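You operate a simulated robot arm through the tools that you are given. There is no shell and no other tool. Be economical: measure what you need, move in short steps, check, and stop when the job is done.

You are at the controls of a simulated robot arm. One attempt, no reset.

## Task
Stand the waisted vase on the plate, add about 60 ml of water and sit the big bulb on top.
Fine: pour from the jug and put it back. Set down upright: waisted vase, small cream jug.

Only the result counts: the job must be done as asked and must still hold three seconds after the hand-in. Knocking over, shifting, dropping, spilling or breaking anything else fails it.

## Robot
A 7-joint arm with a two-finger parallel gripper, fixed in place. Base frame: the origin is at the foot of the arm, x ahead of it, y to its left, z up; the work surface is at about z = 0. Lengths are in m, angles in degrees, forces in N, time in s.
With the tool pointing down near the work surface it reaches from about 0.22 to 0.58 m from the base axis. Its first joint turns from -66.0 to 66.0 degrees. Payload 2.5 kg.
The TCP is the grasp point between the finger pads, 0.023 m short of the fingertips. In the tool frame z runs along the fingers and y along their closing line. The gripper opens to 0.094 m. The fingers are 0.038 m wide and 0.01 m thick; the gripper's body (0.054 by 0.096 m) begins 0.039 m behind the TCP.
Orientation is that of the tool frame in the base frame, as [roll, pitch, yaw] about the fixed x, y, z axes, in that order (R = Rz(yaw) Ry(pitch) Rx(roll)). With the fingers straight down and closing along the base's y, the tool's x points along the base's -x, its y along +y and its z along -z.

## Interface
- The arm moves only by the tool move_arm. Its argument "series" is a list of rows, each an object of numbers (a shift or turn left out is 0, a gripper value left out holds the last): "gripper": the gripper command, from -1 (fully open) to 1 (shut), values between in proportion; "x", "y", "z": the shift along the base's x, y, z in m; "wx", "wy", "wz": the turn, a rotation vector about the base's x, y, z in degrees. In form: [{"gripper": .., "x": .., "y": .., "z": .., "wx": .., "wy": .., "wz": ..}, ...]. A call has 1 to 8 rows; each row is the pose to reach, as a shift and turn from the pose commanded when the call began. Rows are played at 5 a second. More than 0.05 m and 8.6 degrees between two rows, or a gripper value outside its range, and nothing of the call is played. Where a pose cannot be reached the arm comes as near as it can. A force on the tool above 40 N (or 10 N above the force at the start of the call, whichever is more), or a blocked arm, ends the call early, and 0.2 s more pass. Each finger travels about 0.108 m/s and halts on what it meets, pressing with about 25 N; the grip force reading is that of the motor and also rises with nothing between the fingers. The clock runs only during rows and for 0.2 s after the last one: add rows that repeat a pose to give the fingers time. The reply holds the time, the measured pose of the TCP, the force on the tool along the base axes, the opening and the grip force, in the units named above and with some noise, with the torque about the TCP (base axes, N m) and any sound that the robot's microphone picked up.
- Cameras (640 x 400 px; columns grow to the right, rows downward): "scene" is fixed at [0.1172, -0.4024, 0.555]; the picture's right is [0.85, -0.53, 0.00], its down [-0.24, -0.39, -0.89] and it looks along [0.47, 0.76, -0.45] (base axes); focal length 259 px, centre (320, 200). "wrist" rides on the gripper at [0.086, 0.016, -0.074] in the tool frame; the picture's right is [-0.18, 0.98, 0.00], its down [-0.58, -0.11, -0.81] and it looks along [-0.79, -0.15, 0.59] (tool axes); focal length 243 px, centre (320, 200). There is no depth. A picture from a camera that has moved, and an enlarged one, comes with that camera's place and axes in the base frame and with its lens.
- grab_frame(camera): a new picture of that camera. No time passes.
- inspect(camera, box): a new picture of the part [left, top, right, bottom] of that camera's present view, enlarged. No time passes.
- hand_in(): hands the job in; it is judged then, once.

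Work in short steps. Places have to be worked out from the pictures, the camera data and where the tool is seen: move nearer, look again, correct. Check each grasp and each placing, and mend what went wrong. You have 120 turns and 64 pictures in all, those below and enlarged ones among them. Open the gripper and draw the arm clear of the work before you hand the job in, unless the task says otherwise; then end with one line.

The tools are called after "Emit:" by a JSON object that holds its "op" and its "data". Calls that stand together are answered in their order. move_arm: Moves the arm, as the interface text tells. Its arguments: {"type":"object","properties":{"series":{"type":"array","items":{"type":"object","properties":{"gripper":{"type":"number"},"x":{"type":"number"},"y":{"type":"number"},"z":{"type":"number"},"wx":{"type":"number"},"wy":{"type":"number"},"wz":{"type":"number"}}}}},"required":["series"]} The other tools are called the same way: grab_frame (camera) takes a picture; inspect (camera, box) takes an enlarged picture of a part of a camera's view; hand_in () hands the job in.

At the start:

```text
t: 0.0
eef_pos: [0.28, 0.1365, 0.4437]
orientation: [179.9, 0.1, 179.9]
force: [0.0, 0.1, -0.8]
ft_torque: [0.02, 0.0, 0.0]
finger_gap: 0.0941
grasp_force: 0.2
```

scene: 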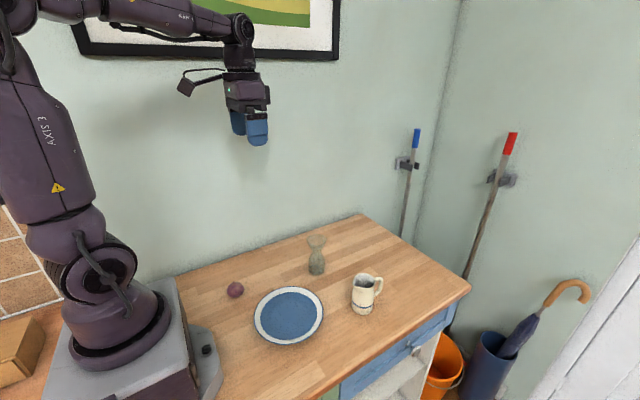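
wrist: 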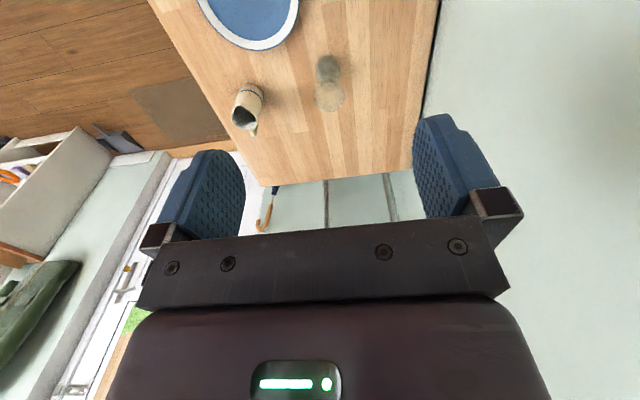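

I'll look closer at the objects first. Rough estimates are plate (0.29, 0.02), vase (0.43, 0.12), jug (0.46, -0.06) and bulb (0.19, 0.16).

Emit:
{"op": "inspect", "data": {"camera": "scene", "box": [210, 220, 400, 350]}}

Emit:
{"op": "inspect", "data": {"camera": "wrist", "box": [190, 0, 440, 150]}}

```text
3.08 times, centred on (305, 285) of scene
camera zoom: at [0.1172, -0.4024, 0.555], right [0.85, -0.53, 0.0], down [-0.24, -0.39, -0.89], along [0.47, 0.76, -0.45], focal length 798 px, centre (366, -62)
```

zoom: 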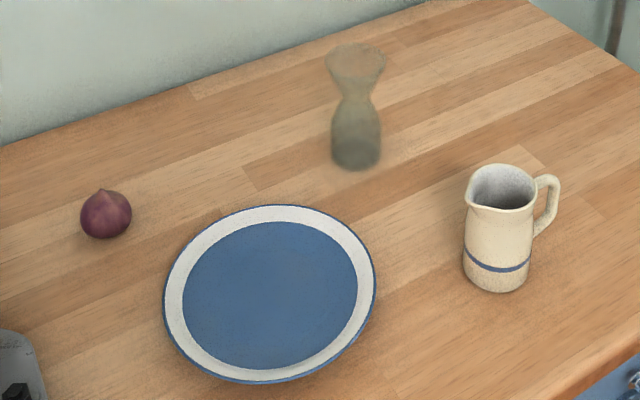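

```text
2.56 times, centred on (315, 75) of wrist
camera zoom: at [0.1941, 0.1523, 0.5182], right [0.18, 0.98, 0.0], down [0.58, -0.11, 0.81], along [0.79, -0.15, -0.59], focal length 621 px, centre (333, 520)
```

zoom: 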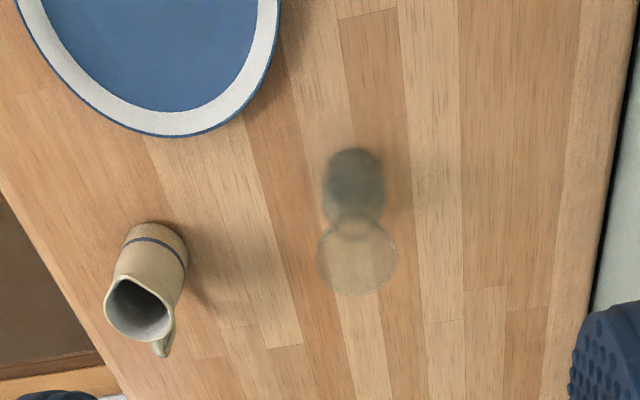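

I need the jug's handle and spout direction, so I'm zooming in on it from both cameras.

Emit:
{"op": "inspect", "data": {"camera": "wrist", "box": [216, 70, 296, 150]}}

Emit:
{"op": "inspect", "data": {"camera": "scene", "box": [335, 260, 395, 320]}}

```text
5.00 times, centred on (256, 110) of wrist
camera zoom: at [0.1941, 0.1523, 0.5182], right [0.18, 0.98, 0.0], down [0.58, -0.11, 0.81], along [0.79, -0.15, -0.59], focal length 1213 px, centre (640, 650)
```

zoom: 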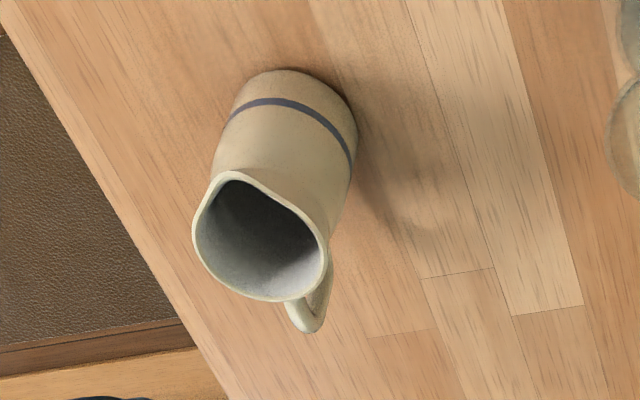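

```text
6.67 times, centred on (365, 290) of scene
camera zoom: at [0.1172, -0.4024, 0.555], right [0.85, -0.53, 0.0], down [-0.24, -0.39, -0.89], along [0.47, 0.76, -0.45], focal length 1729 px, centre (20, -400)
```

zoom: 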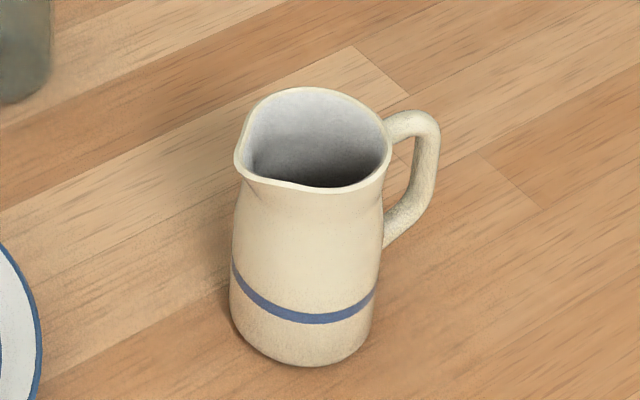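

Spout points about 170° (towards the base) and the handle is away from the base. I want a flipped-yaw top grasp so the camera ends up on the handle side during the pour, so I'll test the yaw range at a safe height.

Emit:
{"op": "move_arm", "data": {"series": [{"x": 0.01, "y": -0.015, "z": -0.01, "wz": -8.5}, {"x": 0.02, "y": -0.03, "z": -0.02, "wz": -17}, {"x": 0.03, "y": -0.045, "z": -0.03, "wz": -25.5}, {"x": 0.04, "y": -0.06, "z": -0.04, "wz": -34}, {"x": 0.05, "y": -0.075, "z": -0.05, "wz": -42.5}, {"x": 0.06, "y": -0.09, "z": -0.06, "wz": -51}, {"x": 0.07, "y": -0.105, "z": -0.07, "wz": -59.5}, {"x": 0.08, "y": -0.12, "z": -0.08, "wz": -68}]}}

```text
t: 1.8
eef_pos: [0.3602, 0.0155, 0.3636]
orientation: [-180.0, -0.1, 111.7]
force: [0.3, 0.7, -0.1]
ft_torque: [0.01, 0.0, 0.01]
finger_gap: 0.0942
grasp_force: 0.0
```

The arm tracks the yaw well (111.7°). I'll keep rotating the same way.

Emit:
{"op": "move_arm", "data": {"series": [{"wz": -8.5}, {"wz": -17}, {"wz": -25.5}, {"wz": -34}, {"wz": -42.5}, {"wz": -51}, {"wz": -59.5}, {"wz": -68}]}}

Emit:
{"op": "move_arm", "data": {"series": [{"wz": -8.5}, {"wz": -17}, {"wz": -25.5}, {"wz": -34}, {"wz": -42.5}, {"wz": -48}, {"wz": -54}]}}

```text
t: 3.6
eef_pos: [0.3605, 0.0162, 0.3632]
orientation: [-180.0, 0.0, 43.8]
force: [0.2, -0.3, 0.3]
ft_torque: [-0.03, -0.03, 0.02]
finger_gap: 0.0941
grasp_force: 0.0
```

```text
t: 5.2
eef_pos: [0.3606, 0.0156, 0.3629]
orientation: [-179.9, 0.0, -10.0]
force: [-0.3, 0.4, 0.6]
ft_torque: [0.02, 0.02, 0.01]
finger_gap: 0.0939
grasp_force: 0.1
```

Yaw -10° works. Before grasping I'll test tilting the empty hand as it would be for the pour near the vase, high above it.

Emit:
{"op": "move_arm", "data": {"series": [{"x": 0.025, "y": 0.025, "z": -0.02}, {"x": 0.05, "y": 0.05, "z": -0.04}, {"x": 0.075, "y": 0.075, "z": -0.05}, {"x": 0.1, "y": 0.1, "z": -0.06}, {"x": 0.1, "y": 0.1, "z": -0.06}]}}

Emit:
{"op": "move_arm", "data": {"series": [{"wy": -8.5}, {"wy": -17}, {"wy": -25.5}, {"wy": -34}, {"wy": -42.5}, {"wy": -51}, {"wy": -59.5}, {"wy": -68}]}}

Emit:
{"op": "grab_frame", "data": {"camera": "scene"}}

```text
t: 6.4
eef_pos: [0.4608, 0.116, 0.3034]
orientation: [180.0, 0.0, -9.9]
force: [-0.7, 0.5, 0.2]
ft_torque: [0.01, 0.01, 0.0]
finger_gap: 0.0937
grasp_force: 0.1
```

```text
t: 8.2
eef_pos: [0.4596, 0.1151, 0.3044]
orientation: [-156.5, -65.9, -25.3]
force: [0.3, 0.0, -0.2]
ft_torque: [0.01, 0.03, 0.0]
finger_gap: 0.0937
grasp_force: 0.1
out of reach, approached as far as the arm can: row 3, 4, 5
```

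```text
57 pictures are left
```

scene: 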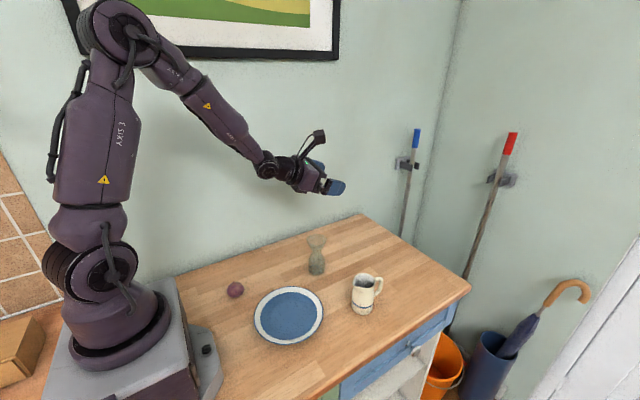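

Camera ends on top as wanted. Now testing a lower height (0.20) with more tilt.

Emit:
{"op": "move_arm", "data": {"series": [{"z": -0.03}, {"z": -0.06}, {"z": -0.09}, {"z": -0.1}, {"z": -0.1, "wy": -8.5}, {"z": -0.1, "wy": -17}, {"z": -0.1, "wy": -25.5}, {"z": -0.1, "wy": -34}]}}

Emit:
{"op": "move_arm", "data": {"series": [{"wy": 8.5}, {"wy": 17}, {"wy": 25.5}, {"wy": 34}, {"wy": 42.5}, {"wy": 51}, {"wy": 59.5}, {"wy": 68}]}}

Emit:
{"op": "move_arm", "data": {"series": [{"wy": 8.5}, {"wy": 17}, {"wy": 25.5}, {"wy": 34}]}}

```text
t: 10.0
eef_pos: [0.4603, 0.1173, 0.2041]
orientation: [-39.1, -74.3, -139.8]
force: [0.8, 0.0, 0.0]
ft_torque: [-0.02, 0.02, 0.01]
finger_gap: 0.094
grasp_force: 0.0
```

```text
t: 11.8
eef_pos: [0.4598, 0.1168, 0.2053]
orientation: [-173.2, -33.4, -11.9]
force: [-0.7, 0.0, -0.7]
ft_torque: [-0.02, -0.02, -0.04]
finger_gap: 0.094
grasp_force: 0.1
```

```text
t: 12.8
eef_pos: [0.4599, 0.1168, 0.2049]
orientation: [-180.0, 0.2, -9.9]
force: [0.6, -0.1, 0.3]
ft_torque: [0.02, 0.0, -0.02]
finger_gap: 0.0941
grasp_force: 0.0
```

Tilting to ~100° and back works at z=0.205. Now moving across to above the jug with yaw -10°, and taking a wrist view to refine.

Emit:
{"op": "move_arm", "data": {"series": [{"y": -0.03}, {"y": -0.06}, {"y": -0.09}, {"y": -0.12}, {"y": -0.15}, {"x": -0.004, "y": -0.175}, {"x": -0.004, "y": -0.175}]}}

Emit:
{"op": "grab_frame", "data": {"camera": "wrist"}}

Emit:
{"op": "inspect", "data": {"camera": "scene", "box": [290, 190, 410, 330]}}

```text
t: 14.4
eef_pos: [0.4562, -0.0596, 0.2045]
orientation: [180.0, 0.0, -10.0]
force: [0.4, -0.2, -0.2]
ft_torque: [0.02, -0.03, -0.02]
finger_gap: 0.094
grasp_force: 0.0
```

```text
56 pictures are left
camera wrist: at [0.5388, -0.0902, 0.2787], right [-0.35, -0.94, 0.0], down [-0.55, 0.21, 0.81], along [-0.75, 0.28, -0.59], focal length 243 px, centre (320, 200)
```

wrist: 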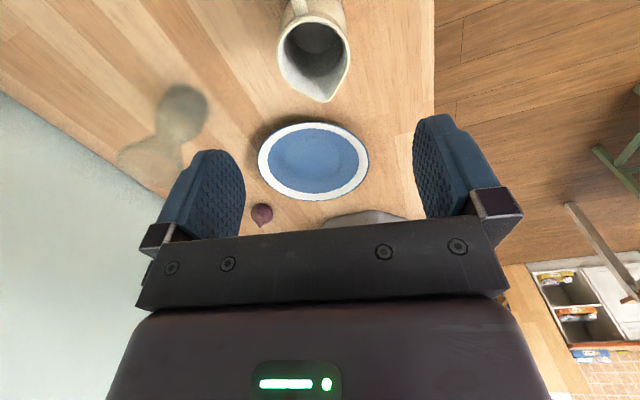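

```text
2.86 times, centred on (350, 260) of scene
camera zoom: at [0.1172, -0.4024, 0.555], right [0.85, -0.53, 0.0], down [-0.24, -0.39, -0.89], along [0.47, 0.76, -0.45], focal length 741 px, centre (234, 29)
```

zoom: 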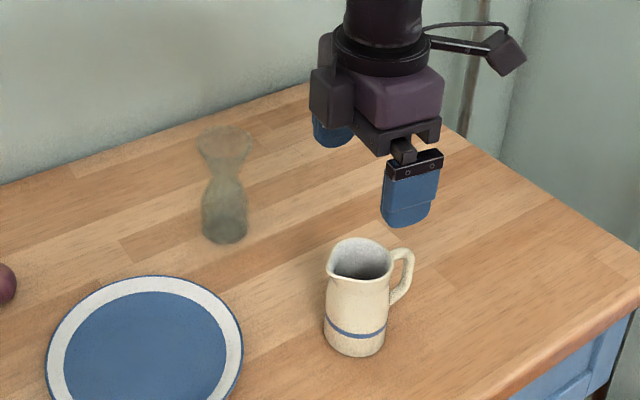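

Triangulating three views: jug rim height ≈0.09, axis ≈(0.462, -0.057), spout ≈172°. I'm descending to TCP z≈0.062, which leaves ~1 cm under the palm.

Emit:
{"op": "move_arm", "data": {"series": [{"x": 0.006, "y": 0.0026, "z": -0.03}, {"x": 0.006, "y": 0.0026, "z": -0.06}, {"x": 0.006, "y": 0.0026, "z": -0.09}, {"x": 0.006, "y": 0.0026, "z": -0.115}, {"x": 0.006, "y": 0.0026, "z": -0.13}, {"x": 0.006, "y": 0.0026, "z": -0.142}, {"x": 0.006, "y": 0.0026, "z": -0.142}]}}

Emit:
{"op": "grab_frame", "data": {"camera": "wrist"}}

Emit:
{"op": "inspect", "data": {"camera": "scene", "box": [310, 220, 430, 330]}}

```text
t: 16.0
eef_pos: [0.4624, -0.0572, 0.0614]
orientation: [-179.9, 0.1, -10.0]
force: [0.0, -0.2, -0.2]
ft_torque: [0.01, 0.0, -0.05]
finger_gap: 0.0942
grasp_force: 0.0
```

```text
54 pictures are left
camera wrist: at [0.5453, -0.0872, 0.1359], right [-0.35, -0.94, 0.0], down [-0.55, 0.21, 0.81], along [-0.75, 0.28, -0.59], focal length 243 px, centre (320, 200)
```

wrist: 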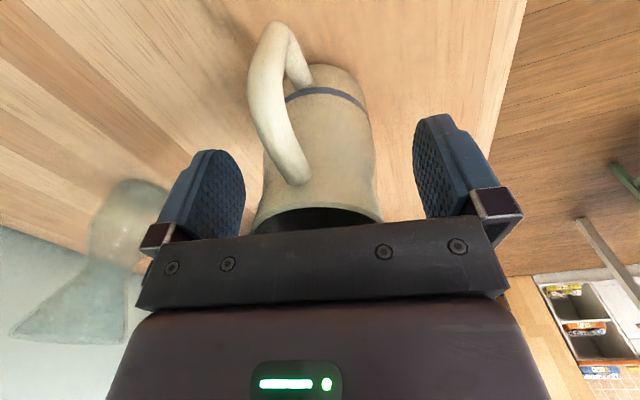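

```text
3.64 times, centred on (370, 275) of scene
camera zoom: at [0.1172, -0.4024, 0.555], right [0.85, -0.53, 0.0], down [-0.24, -0.39, -0.89], along [0.47, 0.76, -0.45], focal length 943 px, centre (138, -73)
```

zoom: 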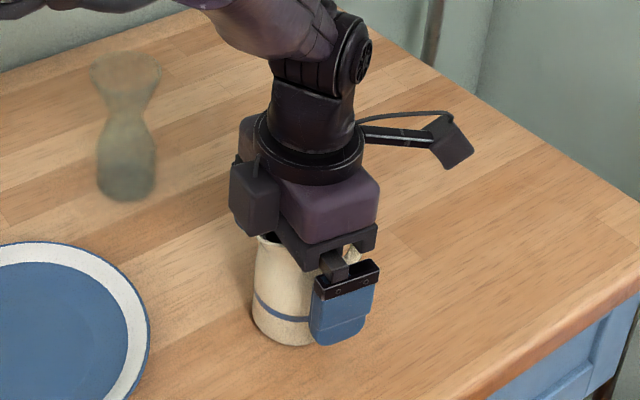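

The jug sits between the fingers, about 3 mm off. I'll nudge by (-0.003, +0.003) and close.

Emit:
{"op": "move_arm", "data": {"series": [{"x": -0.003, "y": 0.003, "gripper": -1}, {"x": -0.003, "y": 0.003, "gripper": -0.5}, {"x": -0.003, "y": 0.003, "gripper": 0}, {"x": -0.003, "y": 0.003, "gripper": 0.5}, {"x": -0.003, "y": 0.003, "gripper": 1}, {"x": -0.003, "y": 0.003, "gripper": 1}, {"x": -0.003, "y": 0.003, "gripper": 1}]}}

```text
t: 17.6
eef_pos: [0.4597, -0.0539, 0.0617]
orientation: [-180.0, -0.1, -10.0]
force: [0.1, -1.4, 0.7]
ft_torque: [-0.07, -0.08, -0.06]
finger_gap: 0.0576
grasp_force: 24.7
```

Gripped at 57.6 mm with 24.7 N. I'll lift gently and read the weight a few times.

Emit:
{"op": "move_arm", "data": {"series": [{"z": 0.005}, {"z": 0.015}, {"z": 0.03}, {"z": 0.05}, {"z": 0.08}, {"z": 0.11}, {"z": 0.14}, {"z": 0.14}]}}

Emit:
{"op": "move_arm", "data": {"series": [{"z": 0}]}}

Emit:
{"op": "move_arm", "data": {"series": [{"z": 0}]}}

Emit:
{"op": "move_arm", "data": {"series": [{"z": 0}]}}

Emit:
{"op": "grab_frame", "data": {"camera": "scene"}}

```text
t: 19.4
eef_pos: [0.4577, -0.0544, 0.2031]
orientation: [179.9, -0.1, -10.1]
force: [0.5, -0.3, -2.3]
ft_torque: [-0.01, 0.01, -0.01]
finger_gap: 0.0575
grasp_force: 24.8
```

```text
t: 19.8
eef_pos: [0.4598, -0.0518, 0.202]
orientation: [-179.9, 0.0, -10.0]
force: [0.4, -0.4, -2.3]
ft_torque: [-0.01, 0.0, 0.0]
finger_gap: 0.0577
grasp_force: 25.0
```

```text
t: 20.2
eef_pos: [0.4593, -0.0535, 0.2015]
orientation: [-180.0, 0.1, -10.0]
force: [-0.2, 1.5, -2.1]
ft_torque: [0.0, 0.01, -0.02]
finger_gap: 0.0576
grasp_force: 24.7
```

```text
t: 20.6
eef_pos: [0.4593, -0.0529, 0.2015]
orientation: [-180.0, -0.1, -10.0]
force: [0.3, -1.0, -2.3]
ft_torque: [-0.01, -0.02, -0.02]
finger_gap: 0.0576
grasp_force: 25.1
```

```text
52 pictures are left
```

scene: 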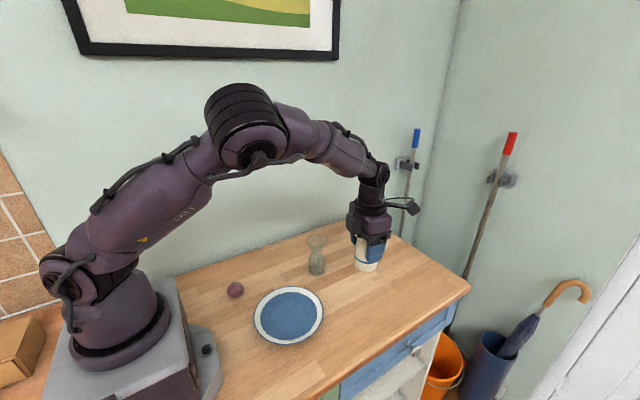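

The jug plus water weighs ≈2.25 N and the grip is stable. The vase triangulates to (0.430, 0.124) with its rim at z≈0.119 and ⌀≈0.055. I'm moving the jug upright to beside and above the vase, and will look from there.

Emit:
{"op": "move_arm", "data": {"series": [{"x": 0.005, "y": 0.01, "z": 0.01}, {"x": 0.01, "y": 0.035, "z": 0.02}, {"x": 0.015, "y": 0.065, "z": 0.02}, {"x": 0.02, "y": 0.1, "z": 0.02}, {"x": 0.025, "y": 0.135, "z": 0.02}, {"x": 0.025, "y": 0.16, "z": 0.02}, {"x": 0.025, "y": 0.17, "z": 0.02}, {"x": 0.025, "y": 0.17, "z": 0.02}]}}

Emit:
{"op": "grab_frame", "data": {"camera": "wrist"}}

Emit:
{"op": "inspect", "data": {"camera": "scene", "box": [260, 180, 400, 290]}}

```text
t: 22.4
eef_pos: [0.4834, 0.1163, 0.2217]
orientation: [-179.9, 0.1, -10.0]
force: [0.1, -0.3, -2.3]
ft_torque: [-0.03, 0.02, -0.01]
finger_gap: 0.0577
grasp_force: 25.5
```

```text
51 pictures are left
camera wrist: at [0.567, 0.0853, 0.2955], right [-0.35, -0.94, 0.0], down [-0.55, 0.21, 0.81], along [-0.75, 0.28, -0.59], focal length 243 px, centre (320, 200)
```

wrist: 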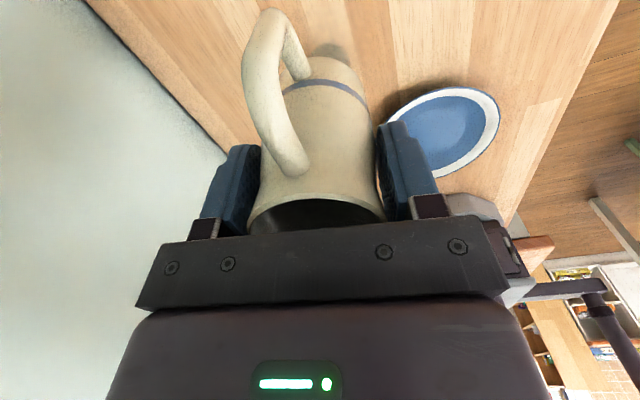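

```text
3.64 times, centred on (330, 235) of scene
camera zoom: at [0.1172, -0.4024, 0.555], right [0.85, -0.53, 0.0], down [-0.24, -0.39, -0.89], along [0.47, 0.76, -0.45], focal length 943 px, centre (284, 73)
```

zoom: 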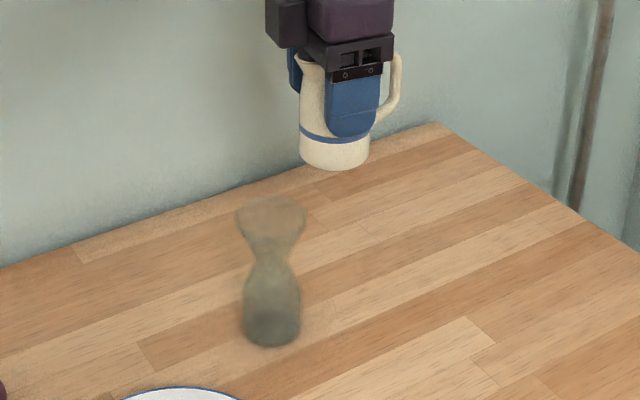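

The vase stands at ≈(0.430, 0.124). I'll tilt 25° (below pouring) at this height with the spout tip kept over the vase mouth, then check alignment.

Emit:
{"op": "move_arm", "data": {"series": [{"x": -0.003, "wx": -0.8, "wy": -5}, {"x": -0.006, "y": 0.001, "wx": -1.6, "wy": -10}, {"x": -0.009, "y": 0.001, "wx": -2.4, "wy": -15}, {"x": -0.012, "y": 0.002, "wx": -3.2, "wy": -20}, {"x": -0.014, "y": 0.002, "wx": -3.9, "wy": -24.7}, {"x": -0.014, "y": 0.002, "z": -0.02, "wx": -3.9, "wy": -24.7}, {"x": -0.014, "y": 0.002, "z": -0.045, "wx": -3.9, "wy": -24.7}, {"x": -0.014, "y": 0.002, "z": -0.045, "wx": -3.9, "wy": -24.7}]}}

Emit:
{"op": "inspect", "data": {"camera": "scene", "box": [270, 190, 390, 290]}}

Emit:
{"op": "grab_frame", "data": {"camera": "wrist"}}

```text
t: 24.2
eef_pos: [0.4703, 0.1195, 0.1758]
orientation: [-179.5, -25.0, -10.1]
force: [-0.5, 0.3, -2.7]
ft_torque: [0.01, 0.06, -0.02]
finger_gap: 0.0575
grasp_force: 24.9
```

```text
4.00 times, centred on (330, 240) of scene
camera zoom: at [0.1172, -0.4024, 0.555], right [0.85, -0.53, 0.0], down [-0.24, -0.39, -0.89], along [0.47, 0.76, -0.45], focal length 1037 px, centre (280, 40)
```

zoom: 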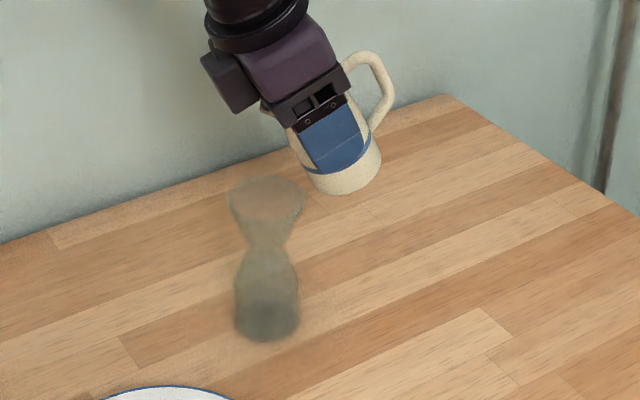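

```text
48 pictures are left
camera wrist: at [0.5141, 0.0945, 0.28], right [-0.33, -0.94, -0.09], down [-0.84, 0.25, 0.49], along [-0.43, 0.23, -0.87], focal length 243 px, centre (320, 200)
```

wrist: 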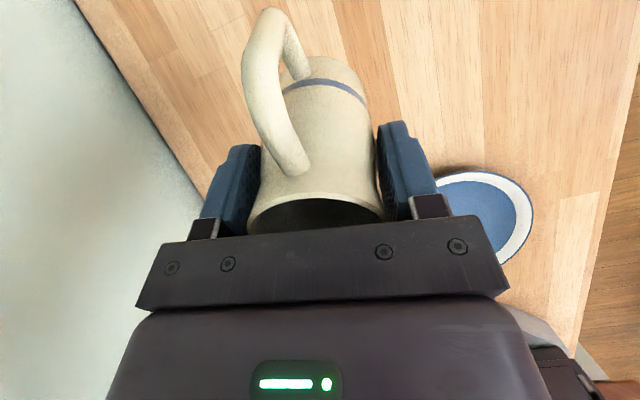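

The spout tip lines up over the vase mouth in the scene view. I'm lowering until the tip is ~3 cm above the rim and tilting on to 35°, then checking the weight.

Emit:
{"op": "move_arm", "data": {"series": [{"z": -0.015}, {"z": -0.03}, {"z": -0.044}, {"x": 0.001, "z": -0.04, "wx": -0.78, "wy": -4.94}, {"x": 0.0016, "z": -0.0365, "wx": -1.56, "wy": -9.88}, {"x": 0.0016, "z": -0.0365, "wx": -1.56, "wy": -9.88}, {"x": 0.0016, "z": -0.0365, "wx": -1.56, "wy": -9.88}]}}

Emit:
{"op": "inspect", "data": {"camera": "scene", "box": [270, 190, 390, 290]}}

```text
t: 25.8
eef_pos: [0.4708, 0.1184, 0.1404]
orientation: [-179.2, -35.0, -10.2]
force: [-0.3, -0.6, -2.4]
ft_torque: [0.03, 0.05, -0.03]
finger_gap: 0.0577
grasp_force: 24.7
```

```text
4.00 times, centred on (330, 240) of scene
camera zoom: at [0.1172, -0.4024, 0.555], right [0.85, -0.53, 0.0], down [-0.24, -0.39, -0.89], along [0.47, 0.76, -0.45], focal length 1037 px, centre (280, 40)
```

zoom: 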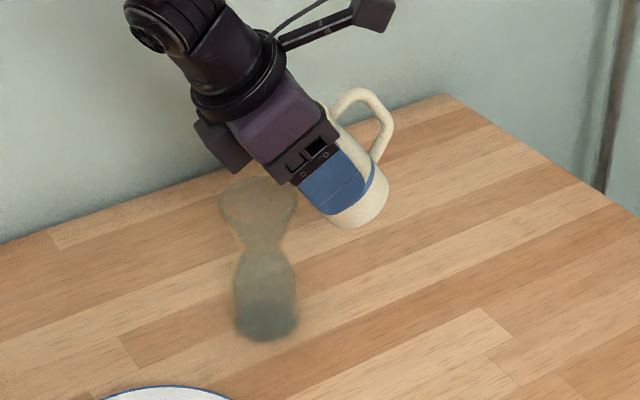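

The vase rim seems to have shifted a few pixels in the picture, so I'm zooming in to see whether anything touches it.

Emit:
{"op": "inspect", "data": {"camera": "scene", "box": [300, 215, 370, 280]}}

```text
6.15 times, centred on (335, 248) of scene
camera zoom: at [0.1172, -0.4024, 0.555], right [0.85, -0.53, 0.0], down [-0.24, -0.39, -0.89], along [0.47, 0.76, -0.45], focal length 1596 px, centre (228, -92)
```

zoom: 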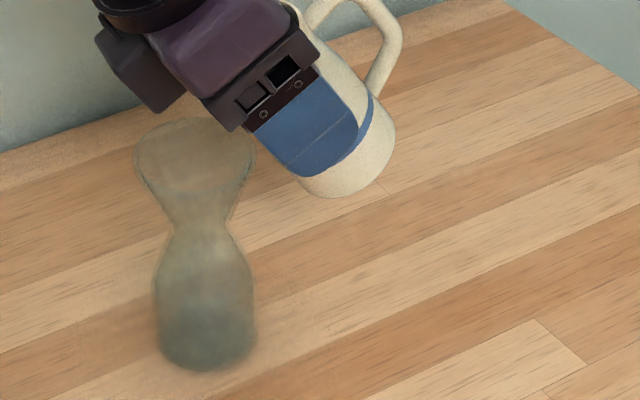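

The leaning jug wall is touching the rim, and the vase leans ~2°. I'm backing the jug slowly away and up so the vase settles upright.

Emit:
{"op": "move_arm", "data": {"series": [{"x": 0.002, "z": 0.001}, {"x": 0.004, "z": 0.003}, {"x": 0.006, "z": 0.005}, {"x": 0.009, "z": 0.01}, {"x": 0.012, "z": 0.02}, {"x": 0.012, "z": 0.032}, {"x": 0.012, "z": 0.032}]}}

Emit:
{"op": "inspect", "data": {"camera": "scene", "box": [300, 215, 370, 280]}}

```text
t: 27.4
eef_pos: [0.4833, 0.1184, 0.1719]
orientation: [-179.3, -35.1, -10.2]
force: [0.7, -0.4, -2.7]
ft_torque: [0.03, 0.05, -0.01]
finger_gap: 0.0576
grasp_force: 25.0
```

```text
6.15 times, centred on (335, 248) of scene
camera zoom: at [0.1172, -0.4024, 0.555], right [0.85, -0.53, 0.0], down [-0.24, -0.39, -0.89], along [0.47, 0.76, -0.45], focal length 1596 px, centre (228, -92)
```

zoom: 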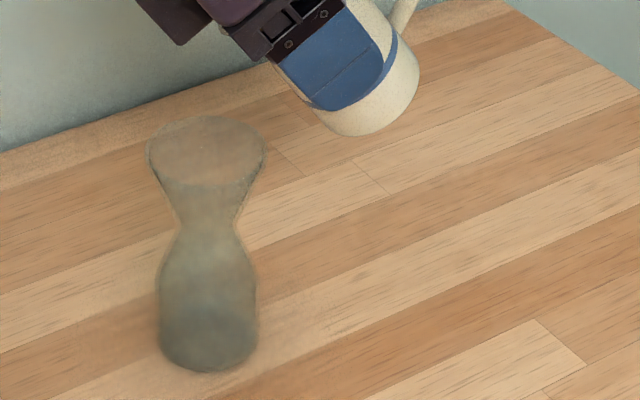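

The vase is upright again and hasn't shifted. I'll keep the spout ~5.5 cm above the rim until steeper, now tilting to 45° with the tip over the mouth.

Emit:
{"op": "move_arm", "data": {"series": [{"x": -0.004, "wx": -0.78, "wy": -4.94}, {"x": -0.008, "y": -0.001, "wx": -1.56, "wy": -9.88}, {"x": -0.008, "y": -0.001, "wx": -1.56, "wy": -9.88}, {"x": -0.008, "y": -0.001, "wx": -1.56, "wy": -9.88}]}}

Emit:
{"op": "inspect", "data": {"camera": "scene", "box": [290, 200, 370, 280]}}

```text
t: 28.4
eef_pos: [0.476, 0.1177, 0.1725]
orientation: [-179.0, -44.9, -10.4]
force: [0.2, 0.5, -2.7]
ft_torque: [0.02, 0.06, -0.02]
finger_gap: 0.0577
grasp_force: 24.9
```

```text
5.00 times, centred on (330, 240) of scene
camera zoom: at [0.1172, -0.4024, 0.555], right [0.85, -0.53, 0.0], down [-0.24, -0.39, -0.89], along [0.47, 0.76, -0.45], focal length 1296 px, centre (270, 0)
```

zoom: 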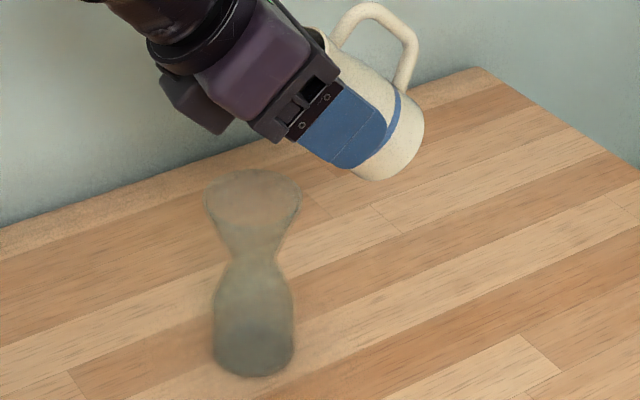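

No flow yet and the vase is fine. Continuing to 55° in small steps.

Emit:
{"op": "move_arm", "data": {"series": [{"wx": -0.78, "wy": -4.94}, {"x": -0.001, "z": -0.001, "wx": -1.56, "wy": -9.88}, {"x": -0.001, "z": -0.001, "wx": -1.56, "wy": -9.88}]}}

Emit:
{"op": "move_arm", "data": {"series": [{"z": 0}]}}

Emit:
{"op": "inspect", "data": {"camera": "scene", "box": [290, 200, 370, 280]}}

```text
t: 29.2
eef_pos: [0.4756, 0.1176, 0.1717]
orientation: [-178.5, -55.0, -10.8]
force: [-0.5, 0.2, -1.6]
ft_torque: [0.02, 0.07, -0.01]
finger_gap: 0.0578
grasp_force: 24.8
```

```text
t: 29.6
eef_pos: [0.4752, 0.1175, 0.1709]
orientation: [-178.6, -55.0, -10.7]
force: [0.2, 0.7, -1.9]
ft_torque: [0.03, 0.09, -0.01]
finger_gap: 0.0576
grasp_force: 25.2
```

```text
5.00 times, centred on (330, 240) of scene
camera zoom: at [0.1172, -0.4024, 0.555], right [0.85, -0.53, 0.0], down [-0.24, -0.39, -0.89], along [0.47, 0.76, -0.45], focal length 1296 px, centre (270, 0)
```

zoom: 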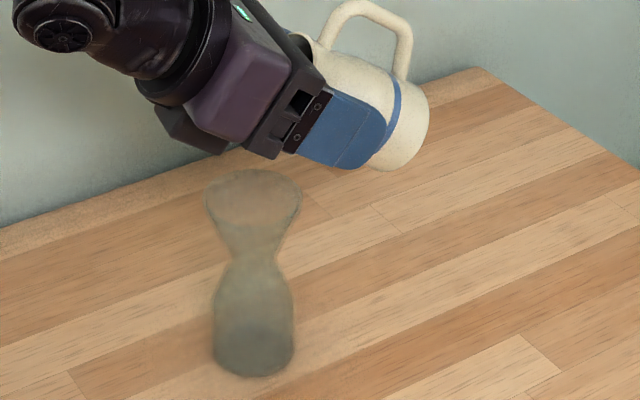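

Still no visible stream. I'll back off ~6 mm to allow for stream drift and go on to 60°, then read.

Emit:
{"op": "move_arm", "data": {"series": [{"x": 0.005, "z": 0}, {"x": 0.005, "z": 0.001, "wx": -0.4, "wy": -2.5}, {"x": 0.005, "z": 0.002, "wx": -0.78, "wy": -4.94}, {"x": 0.005, "z": 0.002, "wx": -0.78, "wy": -4.94}]}}

Emit:
{"op": "inspect", "data": {"camera": "scene", "box": [290, 200, 370, 280]}}

```text
t: 30.6
eef_pos: [0.4792, 0.1169, 0.1725]
orientation: [-178.1, -60.1, -11.0]
force: [0.3, -0.6, -2.2]
ft_torque: [0.01, 0.03, 0.02]
finger_gap: 0.0574
grasp_force: 25.0
```

```text
5.00 times, centred on (330, 240) of scene
camera zoom: at [0.1172, -0.4024, 0.555], right [0.85, -0.53, 0.0], down [-0.24, -0.39, -0.89], along [0.47, 0.76, -0.45], focal length 1296 px, centre (270, 0)
```

zoom: 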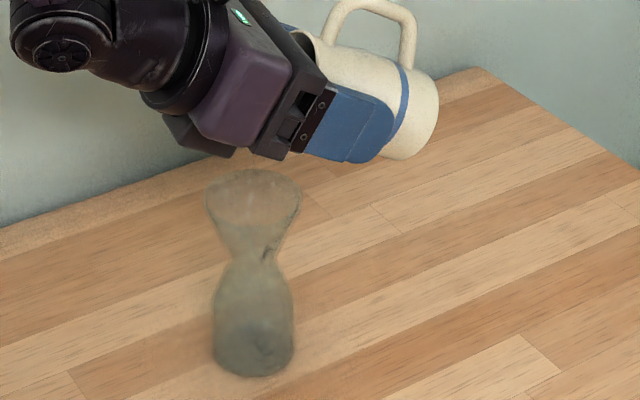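

A trickle shows inside the vase at the waist, so flow is starting. Holding a bit and looking again.

Emit:
{"op": "move_arm", "data": {"series": [{"z": 0}, {"z": 0}]}}

Emit:
{"op": "inspect", "data": {"camera": "scene", "box": [300, 225, 350, 280]}}

```text
t: 31.2
eef_pos: [0.48, 0.1172, 0.1733]
orientation: [-178.2, -60.1, -11.1]
force: [-0.5, 1.0, -2.5]
ft_torque: [0.0, 0.03, -0.03]
finger_gap: 0.0575
grasp_force: 24.9
```

```text
7.27 times, centred on (325, 252) of scene
camera zoom: at [0.1172, -0.4024, 0.555], right [0.85, -0.53, 0.0], down [-0.24, -0.39, -0.89], along [0.47, 0.76, -0.45], focal length 1886 px, centre (284, -182)
```

zoom: 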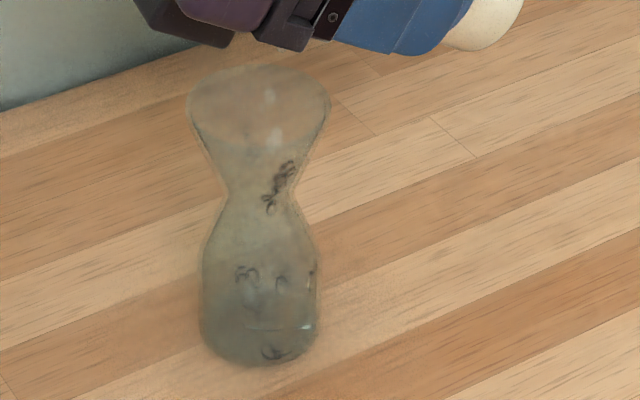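

Drops are falling inside the mouth. I'll hold for a second at this angle and see how the level develops.

Emit:
{"op": "move_arm", "data": {"series": [{"x": -0.001}, {"x": -0.002}, {"x": -0.002}, {"x": -0.002}]}}

Emit:
{"op": "inspect", "data": {"camera": "scene", "box": [300, 225, 350, 280]}}

```text
t: 32.2
eef_pos: [0.4768, 0.1168, 0.174]
orientation: [-178.2, -59.9, -11.0]
force: [-0.6, 0.1, -3.3]
ft_torque: [0.02, 0.07, 0.01]
finger_gap: 0.0574
grasp_force: 25.3
```

```text
7.27 times, centred on (325, 252) of scene
camera zoom: at [0.1172, -0.4024, 0.555], right [0.85, -0.53, 0.0], down [-0.24, -0.39, -0.89], along [0.47, 0.76, -0.45], focal length 1886 px, centre (284, -182)
```

zoom: 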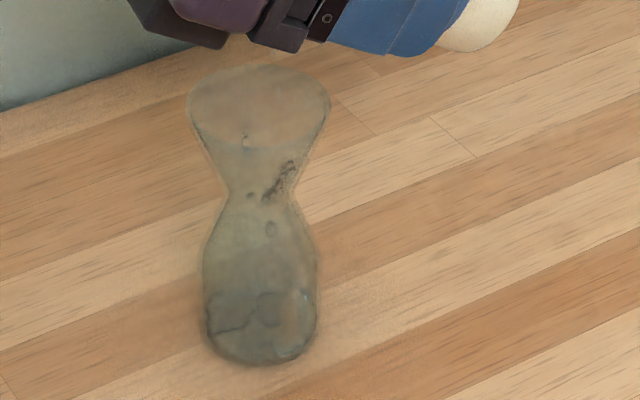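

The pool's surface is around z≈0.015. I'll keep holding while it flows.

Emit:
{"op": "move_arm", "data": {"series": [{"z": 0}, {"z": 0}, {"z": 0}, {"z": 0}, {"z": 0}]}}

Emit:
{"op": "inspect", "data": {"camera": "scene", "box": [300, 225, 350, 280]}}

```text
t: 33.4
eef_pos: [0.4777, 0.1175, 0.1733]
orientation: [-178.2, -60.1, -11.1]
force: [-0.3, 0.9, -2.3]
ft_torque: [-0.01, 0.09, 0.0]
finger_gap: 0.0572
grasp_force: 25.5
```

```text
7.27 times, centred on (325, 252) of scene
camera zoom: at [0.1172, -0.4024, 0.555], right [0.85, -0.53, 0.0], down [-0.24, -0.39, -0.89], along [0.47, 0.76, -0.45], focal length 1886 px, centre (284, -182)
```

zoom: 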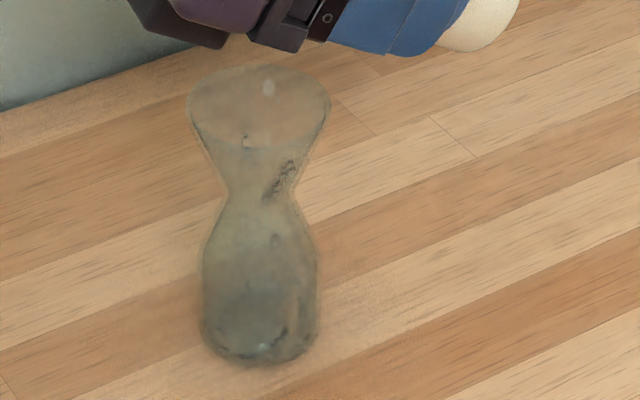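

Flow has dwindled to drips and the pool is shallow. Tilting to 66° and holding.

Emit:
{"op": "move_arm", "data": {"series": [{"z": 0.001, "wx": -0.3, "wy": -2}, {"x": -0.001, "z": 0.003, "wx": -0.6, "wy": -4}, {"x": -0.001, "z": 0.004, "wx": -0.9, "wy": -6}, {"x": -0.001, "z": 0.004, "wx": -0.9, "wy": -6}, {"x": -0.001, "z": 0.004, "wx": -0.9, "wy": -6}, {"x": -0.001, "z": 0.004, "wx": -0.9, "wy": -6}, {"x": -0.001, "z": 0.004, "wx": -0.9, "wy": -6}, {"x": -0.001, "z": 0.004, "wx": -0.9, "wy": -6}]}}

Emit:
{"op": "inspect", "data": {"camera": "scene", "box": [300, 225, 350, 280]}}

```text
t: 35.2
eef_pos: [0.4762, 0.1168, 0.1772]
orientation: [-177.6, -66.0, -11.7]
force: [1.3, 0.4, -2.2]
ft_torque: [0.02, 0.05, 0.02]
finger_gap: 0.0571
grasp_force: 25.3
```

```text
7.27 times, centred on (325, 252) of scene
camera zoom: at [0.1172, -0.4024, 0.555], right [0.85, -0.53, 0.0], down [-0.24, -0.39, -0.89], along [0.47, 0.76, -0.45], focal length 1886 px, centre (284, -182)
```

zoom: 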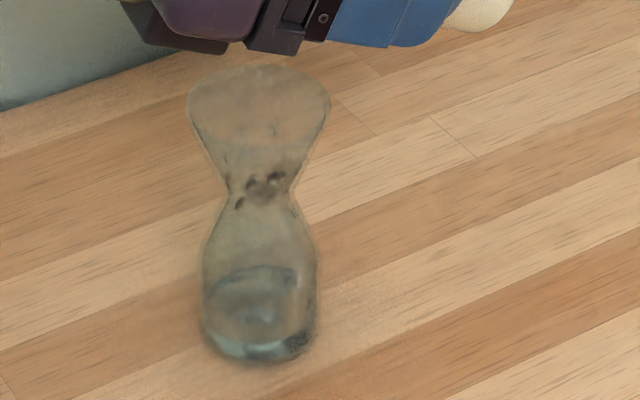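

The pool surface is now clear at z≈0.012, perhaps 15 ml. Continuing to 72°.

Emit:
{"op": "move_arm", "data": {"series": [{"z": 0.001, "wx": -0.3, "wy": -2}, {"x": -0.001, "z": 0.003, "wx": -0.6, "wy": -4}, {"x": -0.002, "z": 0.004, "wx": -0.9, "wy": -6}, {"x": -0.002, "z": 0.004, "wx": -0.9, "wy": -6}, {"x": -0.002, "z": 0.004, "wx": -0.9, "wy": -6}, {"x": -0.002, "z": 0.004, "wx": -0.9, "wy": -6}, {"x": -0.002, "z": 0.004, "wx": -0.9, "wy": -6}, {"x": -0.002, "z": 0.004, "wx": -0.9, "wy": -6}]}}

Emit:
{"op": "inspect", "data": {"camera": "scene", "box": [300, 225, 350, 280]}}

```text
t: 37.0
eef_pos: [0.4745, 0.1174, 0.1813]
orientation: [-176.5, -72.1, -12.6]
force: [-0.3, -0.9, -2.1]
ft_torque: [0.02, 0.05, -0.01]
finger_gap: 0.0578
grasp_force: 25.4
```

```text
7.27 times, centred on (325, 252) of scene
camera zoom: at [0.1172, -0.4024, 0.555], right [0.85, -0.53, 0.0], down [-0.24, -0.39, -0.89], along [0.47, 0.76, -0.45], focal length 1886 px, centre (284, -182)
```

zoom: 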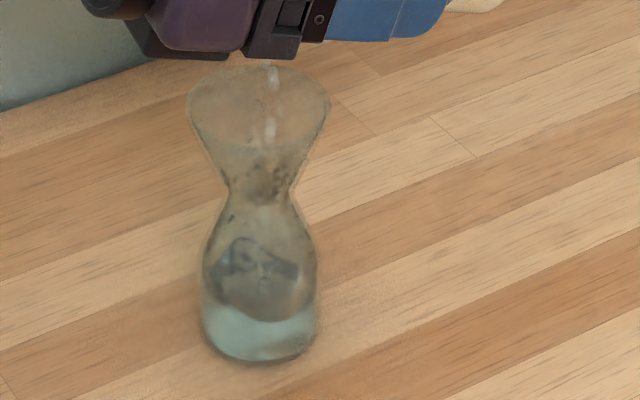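

The front edge of the surface is at row ~320, back ~240, so level z≈0.025 (≈30 ml), with a little still flowing. Holding.

Emit:
{"op": "move_arm", "data": {"series": [{"z": 0}, {"z": 0}, {"z": 0}, {"z": 0}, {"z": 0}]}}

Emit:
{"op": "inspect", "data": {"camera": "scene", "box": [300, 225, 350, 280]}}

```text
t: 38.2
eef_pos: [0.4745, 0.1162, 0.18]
orientation: [-176.5, -72.1, -12.5]
force: [0.4, -0.5, -1.5]
ft_torque: [0.03, 0.03, 0.01]
finger_gap: 0.0574
grasp_force: 24.8
```

```text
7.27 times, centred on (325, 252) of scene
camera zoom: at [0.1172, -0.4024, 0.555], right [0.85, -0.53, 0.0], down [-0.24, -0.39, -0.89], along [0.47, 0.76, -0.45], focal length 1886 px, centre (284, -182)
```

zoom: 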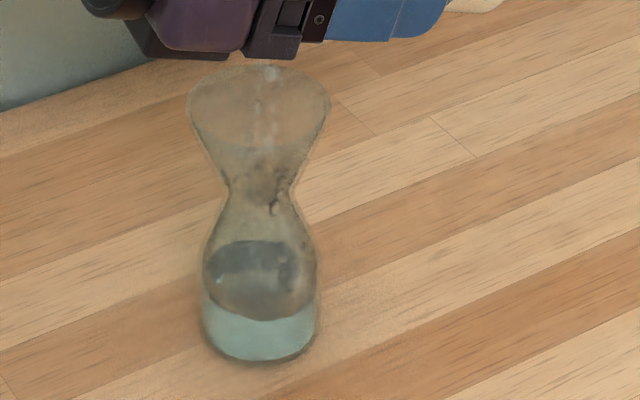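

Settled with the level at z≈0.0255 (≈35 ml). Target level ≈0.040 (front edge at row ~290). Going to 77°.

Emit:
{"op": "move_arm", "data": {"series": [{"z": 0.001, "wx": -0.3, "wy": -2}, {"x": -0.001, "z": 0.002, "wx": -0.55, "wy": -3.5}, {"x": -0.002, "z": 0.003, "wx": -0.78, "wy": -4.94}, {"x": -0.002, "z": 0.003, "wx": -0.78, "wy": -4.94}, {"x": -0.002, "z": 0.003, "wx": -0.78, "wy": -4.94}, {"x": -0.002, "z": 0.003, "wx": -0.78, "wy": -4.94}, {"x": -0.002, "z": 0.003, "wx": -0.78, "wy": -4.94}]}}

Emit:
{"op": "inspect", "data": {"camera": "scene", "box": [300, 225, 350, 280]}}

```text
t: 39.8
eef_pos: [0.4724, 0.1169, 0.1848]
orientation: [-175.1, -77.1, -14.0]
force: [0.6, 0.6, -2.6]
ft_torque: [0.01, 0.06, 0.0]
finger_gap: 0.0574
grasp_force: 24.8
```

```text
7.27 times, centred on (325, 252) of scene
camera zoom: at [0.1172, -0.4024, 0.555], right [0.85, -0.53, 0.0], down [-0.24, -0.39, -0.89], along [0.47, 0.76, -0.45], focal length 1886 px, centre (284, -182)
```

zoom: 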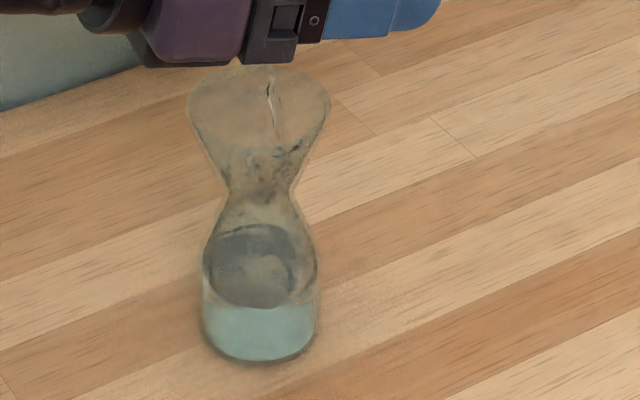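

Level is z≈0.034 (≈48 ml) and still trickling. Holding once more.

Emit:
{"op": "move_arm", "data": {"series": [{"z": 0}, {"z": 0}, {"z": 0}, {"z": 0}]}}

Emit:
{"op": "inspect", "data": {"camera": "scene", "box": [300, 225, 350, 280]}}

```text
t: 40.8
eef_pos: [0.4726, 0.1171, 0.1846]
orientation: [-175.0, -77.2, -14.1]
force: [-0.2, 0.0, -2.9]
ft_torque: [-0.04, 0.08, -0.03]
finger_gap: 0.057
grasp_force: 25.2
```

```text
7.27 times, centred on (325, 252) of scene
camera zoom: at [0.1172, -0.4024, 0.555], right [0.85, -0.53, 0.0], down [-0.24, -0.39, -0.89], along [0.47, 0.76, -0.45], focal length 1886 px, centre (284, -182)
```

zoom: 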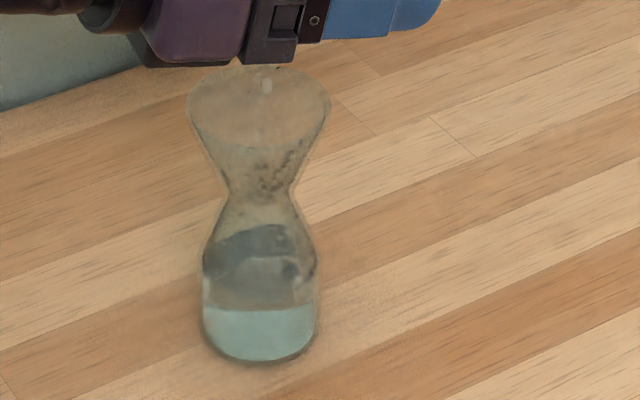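

Now ≈47 ml, dripping only. One more 4.5° to add ~12 ml.

Emit:
{"op": "move_arm", "data": {"series": [{"z": 0.001, "wx": -0.3, "wy": -2}, {"x": -0.001, "z": 0.002, "wx": -0.5, "wy": -3.3}, {"x": -0.002, "z": 0.003, "wx": -0.7, "wy": -4.4}, {"x": -0.002, "z": 0.003, "wx": -0.7, "wy": -4.4}, {"x": -0.002, "z": 0.003, "wx": -0.7, "wy": -4.4}, {"x": -0.002, "z": 0.003, "wx": -0.7, "wy": -4.4}, {"x": -0.002, "z": 0.003, "wx": -0.7, "wy": -4.4}]}}

Emit:
{"op": "inspect", "data": {"camera": "scene", "box": [300, 225, 350, 280]}}

```text
t: 42.4
eef_pos: [0.4702, 0.1163, 0.1866]
orientation: [-172.4, -81.5, -16.6]
force: [0.2, -0.2, -2.2]
ft_torque: [-0.02, 0.04, 0.01]
finger_gap: 0.0573
grasp_force: 24.7
```

```text
7.27 times, centred on (325, 252) of scene
camera zoom: at [0.1172, -0.4024, 0.555], right [0.85, -0.53, 0.0], down [-0.24, -0.39, -0.89], along [0.47, 0.76, -0.45], focal length 1886 px, centre (284, -182)
```

zoom: 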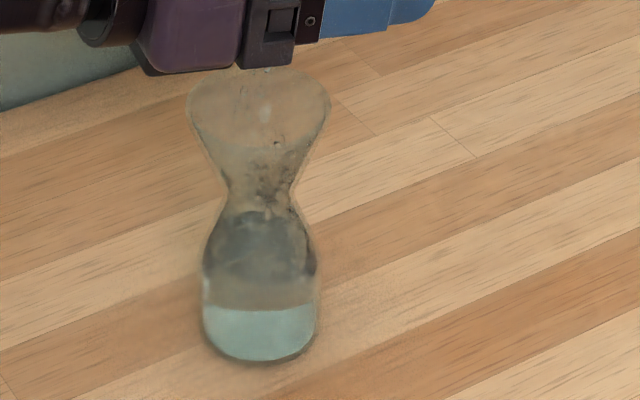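

The surface now reads z≈0.043 (≈60–65 ml). Time to stop, tilting back upright while rising.

Emit:
{"op": "move_arm", "data": {"series": [{"x": 0.003, "z": 0.003, "wx": 1.3, "wy": 8.4}, {"x": 0.006, "z": 0.006, "wx": 2.6, "wy": 16.8}, {"x": 0.008, "z": 0.012, "wx": 4, "wy": 25.2}, {"x": 0.009, "z": 0.02, "wx": 5.3, "wy": 33.6}, {"x": 0.01, "z": 0.03, "wx": 6.6, "wy": 42}, {"x": 0.012, "z": 0.04, "wx": 7.9, "wy": 50.4}, {"x": 0.014, "z": 0.045, "wx": 9.2, "wy": 58.7}, {"x": 0.016, "z": 0.05, "wx": 10.5, "wy": 67}]}}

Emit:
{"op": "inspect", "data": {"camera": "scene", "box": [290, 190, 370, 280]}}

```text
t: 44.2
eef_pos: [0.4858, 0.1171, 0.2377]
orientation: [-179.7, -13.6, -10.0]
force: [0.3, -0.4, -1.7]
ft_torque: [0.01, 0.04, -0.02]
finger_gap: 0.0572
grasp_force: 24.8
```

```text
4.44 times, centred on (330, 235) of scene
camera zoom: at [0.1172, -0.4024, 0.555], right [0.85, -0.53, 0.0], down [-0.24, -0.39, -0.89], along [0.47, 0.76, -0.45], focal length 1152 px, centre (276, 44)
```

zoom: 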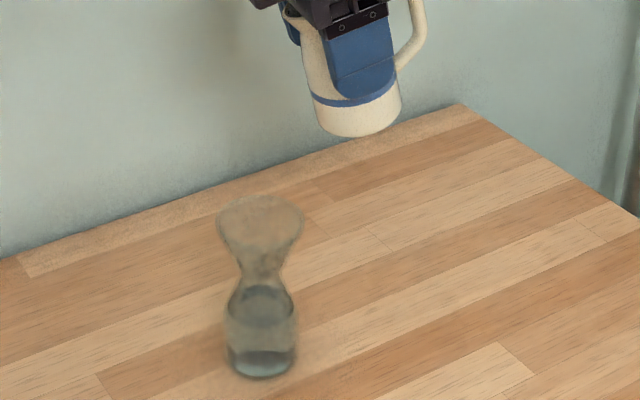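

Clear view: level ≈0.043, about 55–62 ml. I'll set the jug fully upright and take a few weight readings to cross-check against the earlier ≈2.25 N.

Emit:
{"op": "move_arm", "data": {"series": [{"wx": 1.0, "wy": 6.8, "z": 0.0}, {"wx": 2.1, "wy": 13.4}, {"wx": 2.1, "wy": 13.4}, {"wx": 2.1, "wy": 13.4}]}}

Emit:
{"op": "move_arm", "data": {"series": [{"z": 0}]}}

Emit:
{"op": "move_arm", "data": {"series": [{"z": 0}]}}

Emit:
{"op": "move_arm", "data": {"series": [{"z": 0}]}}

Emit:
{"op": "move_arm", "data": {"series": [{"z": 0}]}}

Emit:
{"op": "move_arm", "data": {"series": [{"z": 0}]}}

Emit:
{"op": "inspect", "data": {"camera": "scene", "box": [300, 225, 350, 280]}}

```text
t: 45.2
eef_pos: [0.4857, 0.117, 0.238]
orientation: [180.0, -0.2, -10.0]
force: [0.6, 0.5, -1.9]
ft_torque: [0.05, -0.01, 0.02]
finger_gap: 0.0575
grasp_force: 24.9
```

```text
t: 45.6
eef_pos: [0.4864, 0.1173, 0.2376]
orientation: [180.0, -0.2, -9.9]
force: [-0.2, -0.3, -2.2]
ft_torque: [0.0, 0.02, 0.02]
finger_gap: 0.0572
grasp_force: 25.1
```

```text
t: 46.0
eef_pos: [0.4861, 0.1177, 0.2373]
orientation: [-179.9, -0.2, -10.0]
force: [-0.3, -0.2, -1.6]
ft_torque: [-0.01, 0.04, -0.01]
finger_gap: 0.0575
grasp_force: 25.2
```

```text
t: 46.4
eef_pos: [0.4862, 0.1172, 0.2368]
orientation: [180.0, -0.4, -10.0]
force: [-0.2, -0.1, -1.4]
ft_torque: [0.02, 0.04, 0.01]
finger_gap: 0.0576
grasp_force: 24.1
```

```text
t: 46.8
eef_pos: [0.486, 0.1176, 0.2377]
orientation: [180.0, -0.2, -10.0]
force: [0.2, -0.1, -1.2]
ft_torque: [0.04, -0.02, 0.0]
finger_gap: 0.0574
grasp_force: 25.4
```

```text
t: 47.2
eef_pos: [0.4865, 0.1162, 0.2374]
orientation: [-179.9, -0.3, -10.0]
force: [0.4, -0.7, -2.5]
ft_torque: [-0.03, 0.02, -0.01]
finger_gap: 0.0574
grasp_force: 25.0
```

```text
7.27 times, centred on (325, 252) of scene
camera zoom: at [0.1172, -0.4024, 0.555], right [0.85, -0.53, 0.0], down [-0.24, -0.39, -0.89], along [0.47, 0.76, -0.45], focal length 1886 px, centre (284, -182)
```

zoom: 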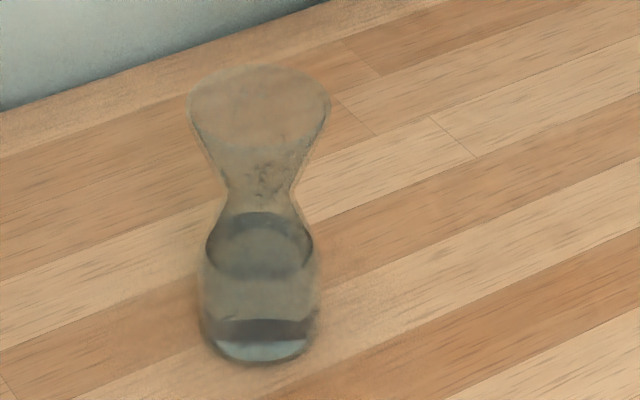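

The level at z≈0.044 with inner radius ≈0.022 gives ≈59 ml, and the weight agrees roughly. Now returning the jug to its original spot.

Emit:
{"op": "move_arm", "data": {"series": [{"x": -0.002, "y": -0.02}, {"x": -0.006, "y": -0.05}, {"x": -0.01, "y": -0.085}, {"x": -0.016, "y": -0.12}, {"x": -0.022, "y": -0.15}, {"x": -0.0265, "y": -0.171}, {"x": -0.0265, "y": -0.171, "z": -0.03}, {"x": -0.0265, "y": -0.171, "z": -0.06}]}}

Emit:
{"op": "move_arm", "data": {"series": [{"z": -0.03}, {"z": -0.06}, {"z": -0.09}, {"z": -0.105}, {"z": -0.11}, {"z": -0.11}]}}

```text
t: 49.0
eef_pos: [0.4598, -0.0536, 0.178]
orientation: [-180.0, -0.2, -10.0]
force: [-0.2, -0.4, -1.8]
ft_torque: [0.0, 0.05, -0.05]
finger_gap: 0.057
grasp_force: 25.1
```

```text
t: 50.4
eef_pos: [0.4601, -0.0534, 0.0675]
orientation: [180.0, -0.2, -10.0]
force: [-0.9, 0.4, -2.0]
ft_torque: [0.0, 0.03, 0.0]
finger_gap: 0.0571
grasp_force: 25.1
```

Jug bottom should be ~6 mm above the table. I'll lower in small steps until contact.

Emit:
{"op": "move_arm", "data": {"series": [{"z": -0.002}, {"z": -0.004}, {"z": -0.005}, {"z": -0.0055}]}}

```text
t: 51.4
eef_pos: [0.4605, -0.0538, 0.0624]
orientation: [180.0, -0.2, -10.1]
force: [-6.5, 0.8, 15.1]
ft_torque: [0.05, 0.48, -0.03]
finger_gap: 0.0574
grasp_force: 24.7
```

Contact (15 N). I'll ease up ~0.7 mm to relieve the load and open gradually.

Emit:
{"op": "move_arm", "data": {"series": [{"z": 0.0006}, {"z": 0.0008, "gripper": 0.1}, {"z": 0.0008, "gripper": -0.2}, {"z": 0.0008, "gripper": -0.6}, {"z": 0.0008, "gripper": -1}, {"z": 0.0008, "gripper": -1}]}}

Emit:
{"op": "grab_frame", "data": {"camera": "wrist"}}

```text
t: 52.8
eef_pos: [0.4599, -0.0542, 0.0624]
orientation: [179.9, -0.2, -10.0]
force: [-0.3, 0.2, -0.7]
ft_torque: [0.01, 0.02, 0.03]
finger_gap: 0.0941
grasp_force: 0.1
```

```text
30 pictures are left
camera wrist: at [0.5426, -0.0845, 0.1375], right [-0.35, -0.94, 0.0], down [-0.56, 0.21, 0.8], along [-0.75, 0.28, -0.59], focal length 243 px, centre (320, 200)
```

wrist: 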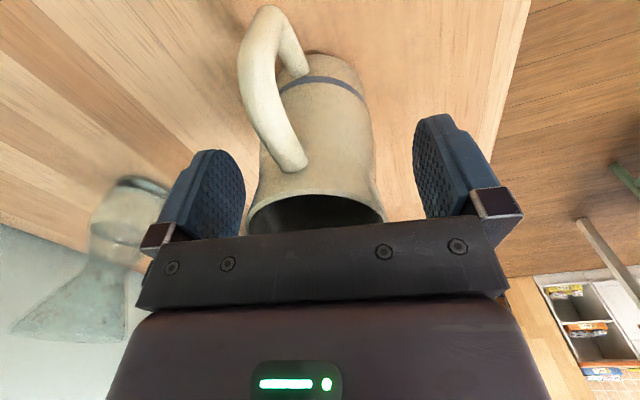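

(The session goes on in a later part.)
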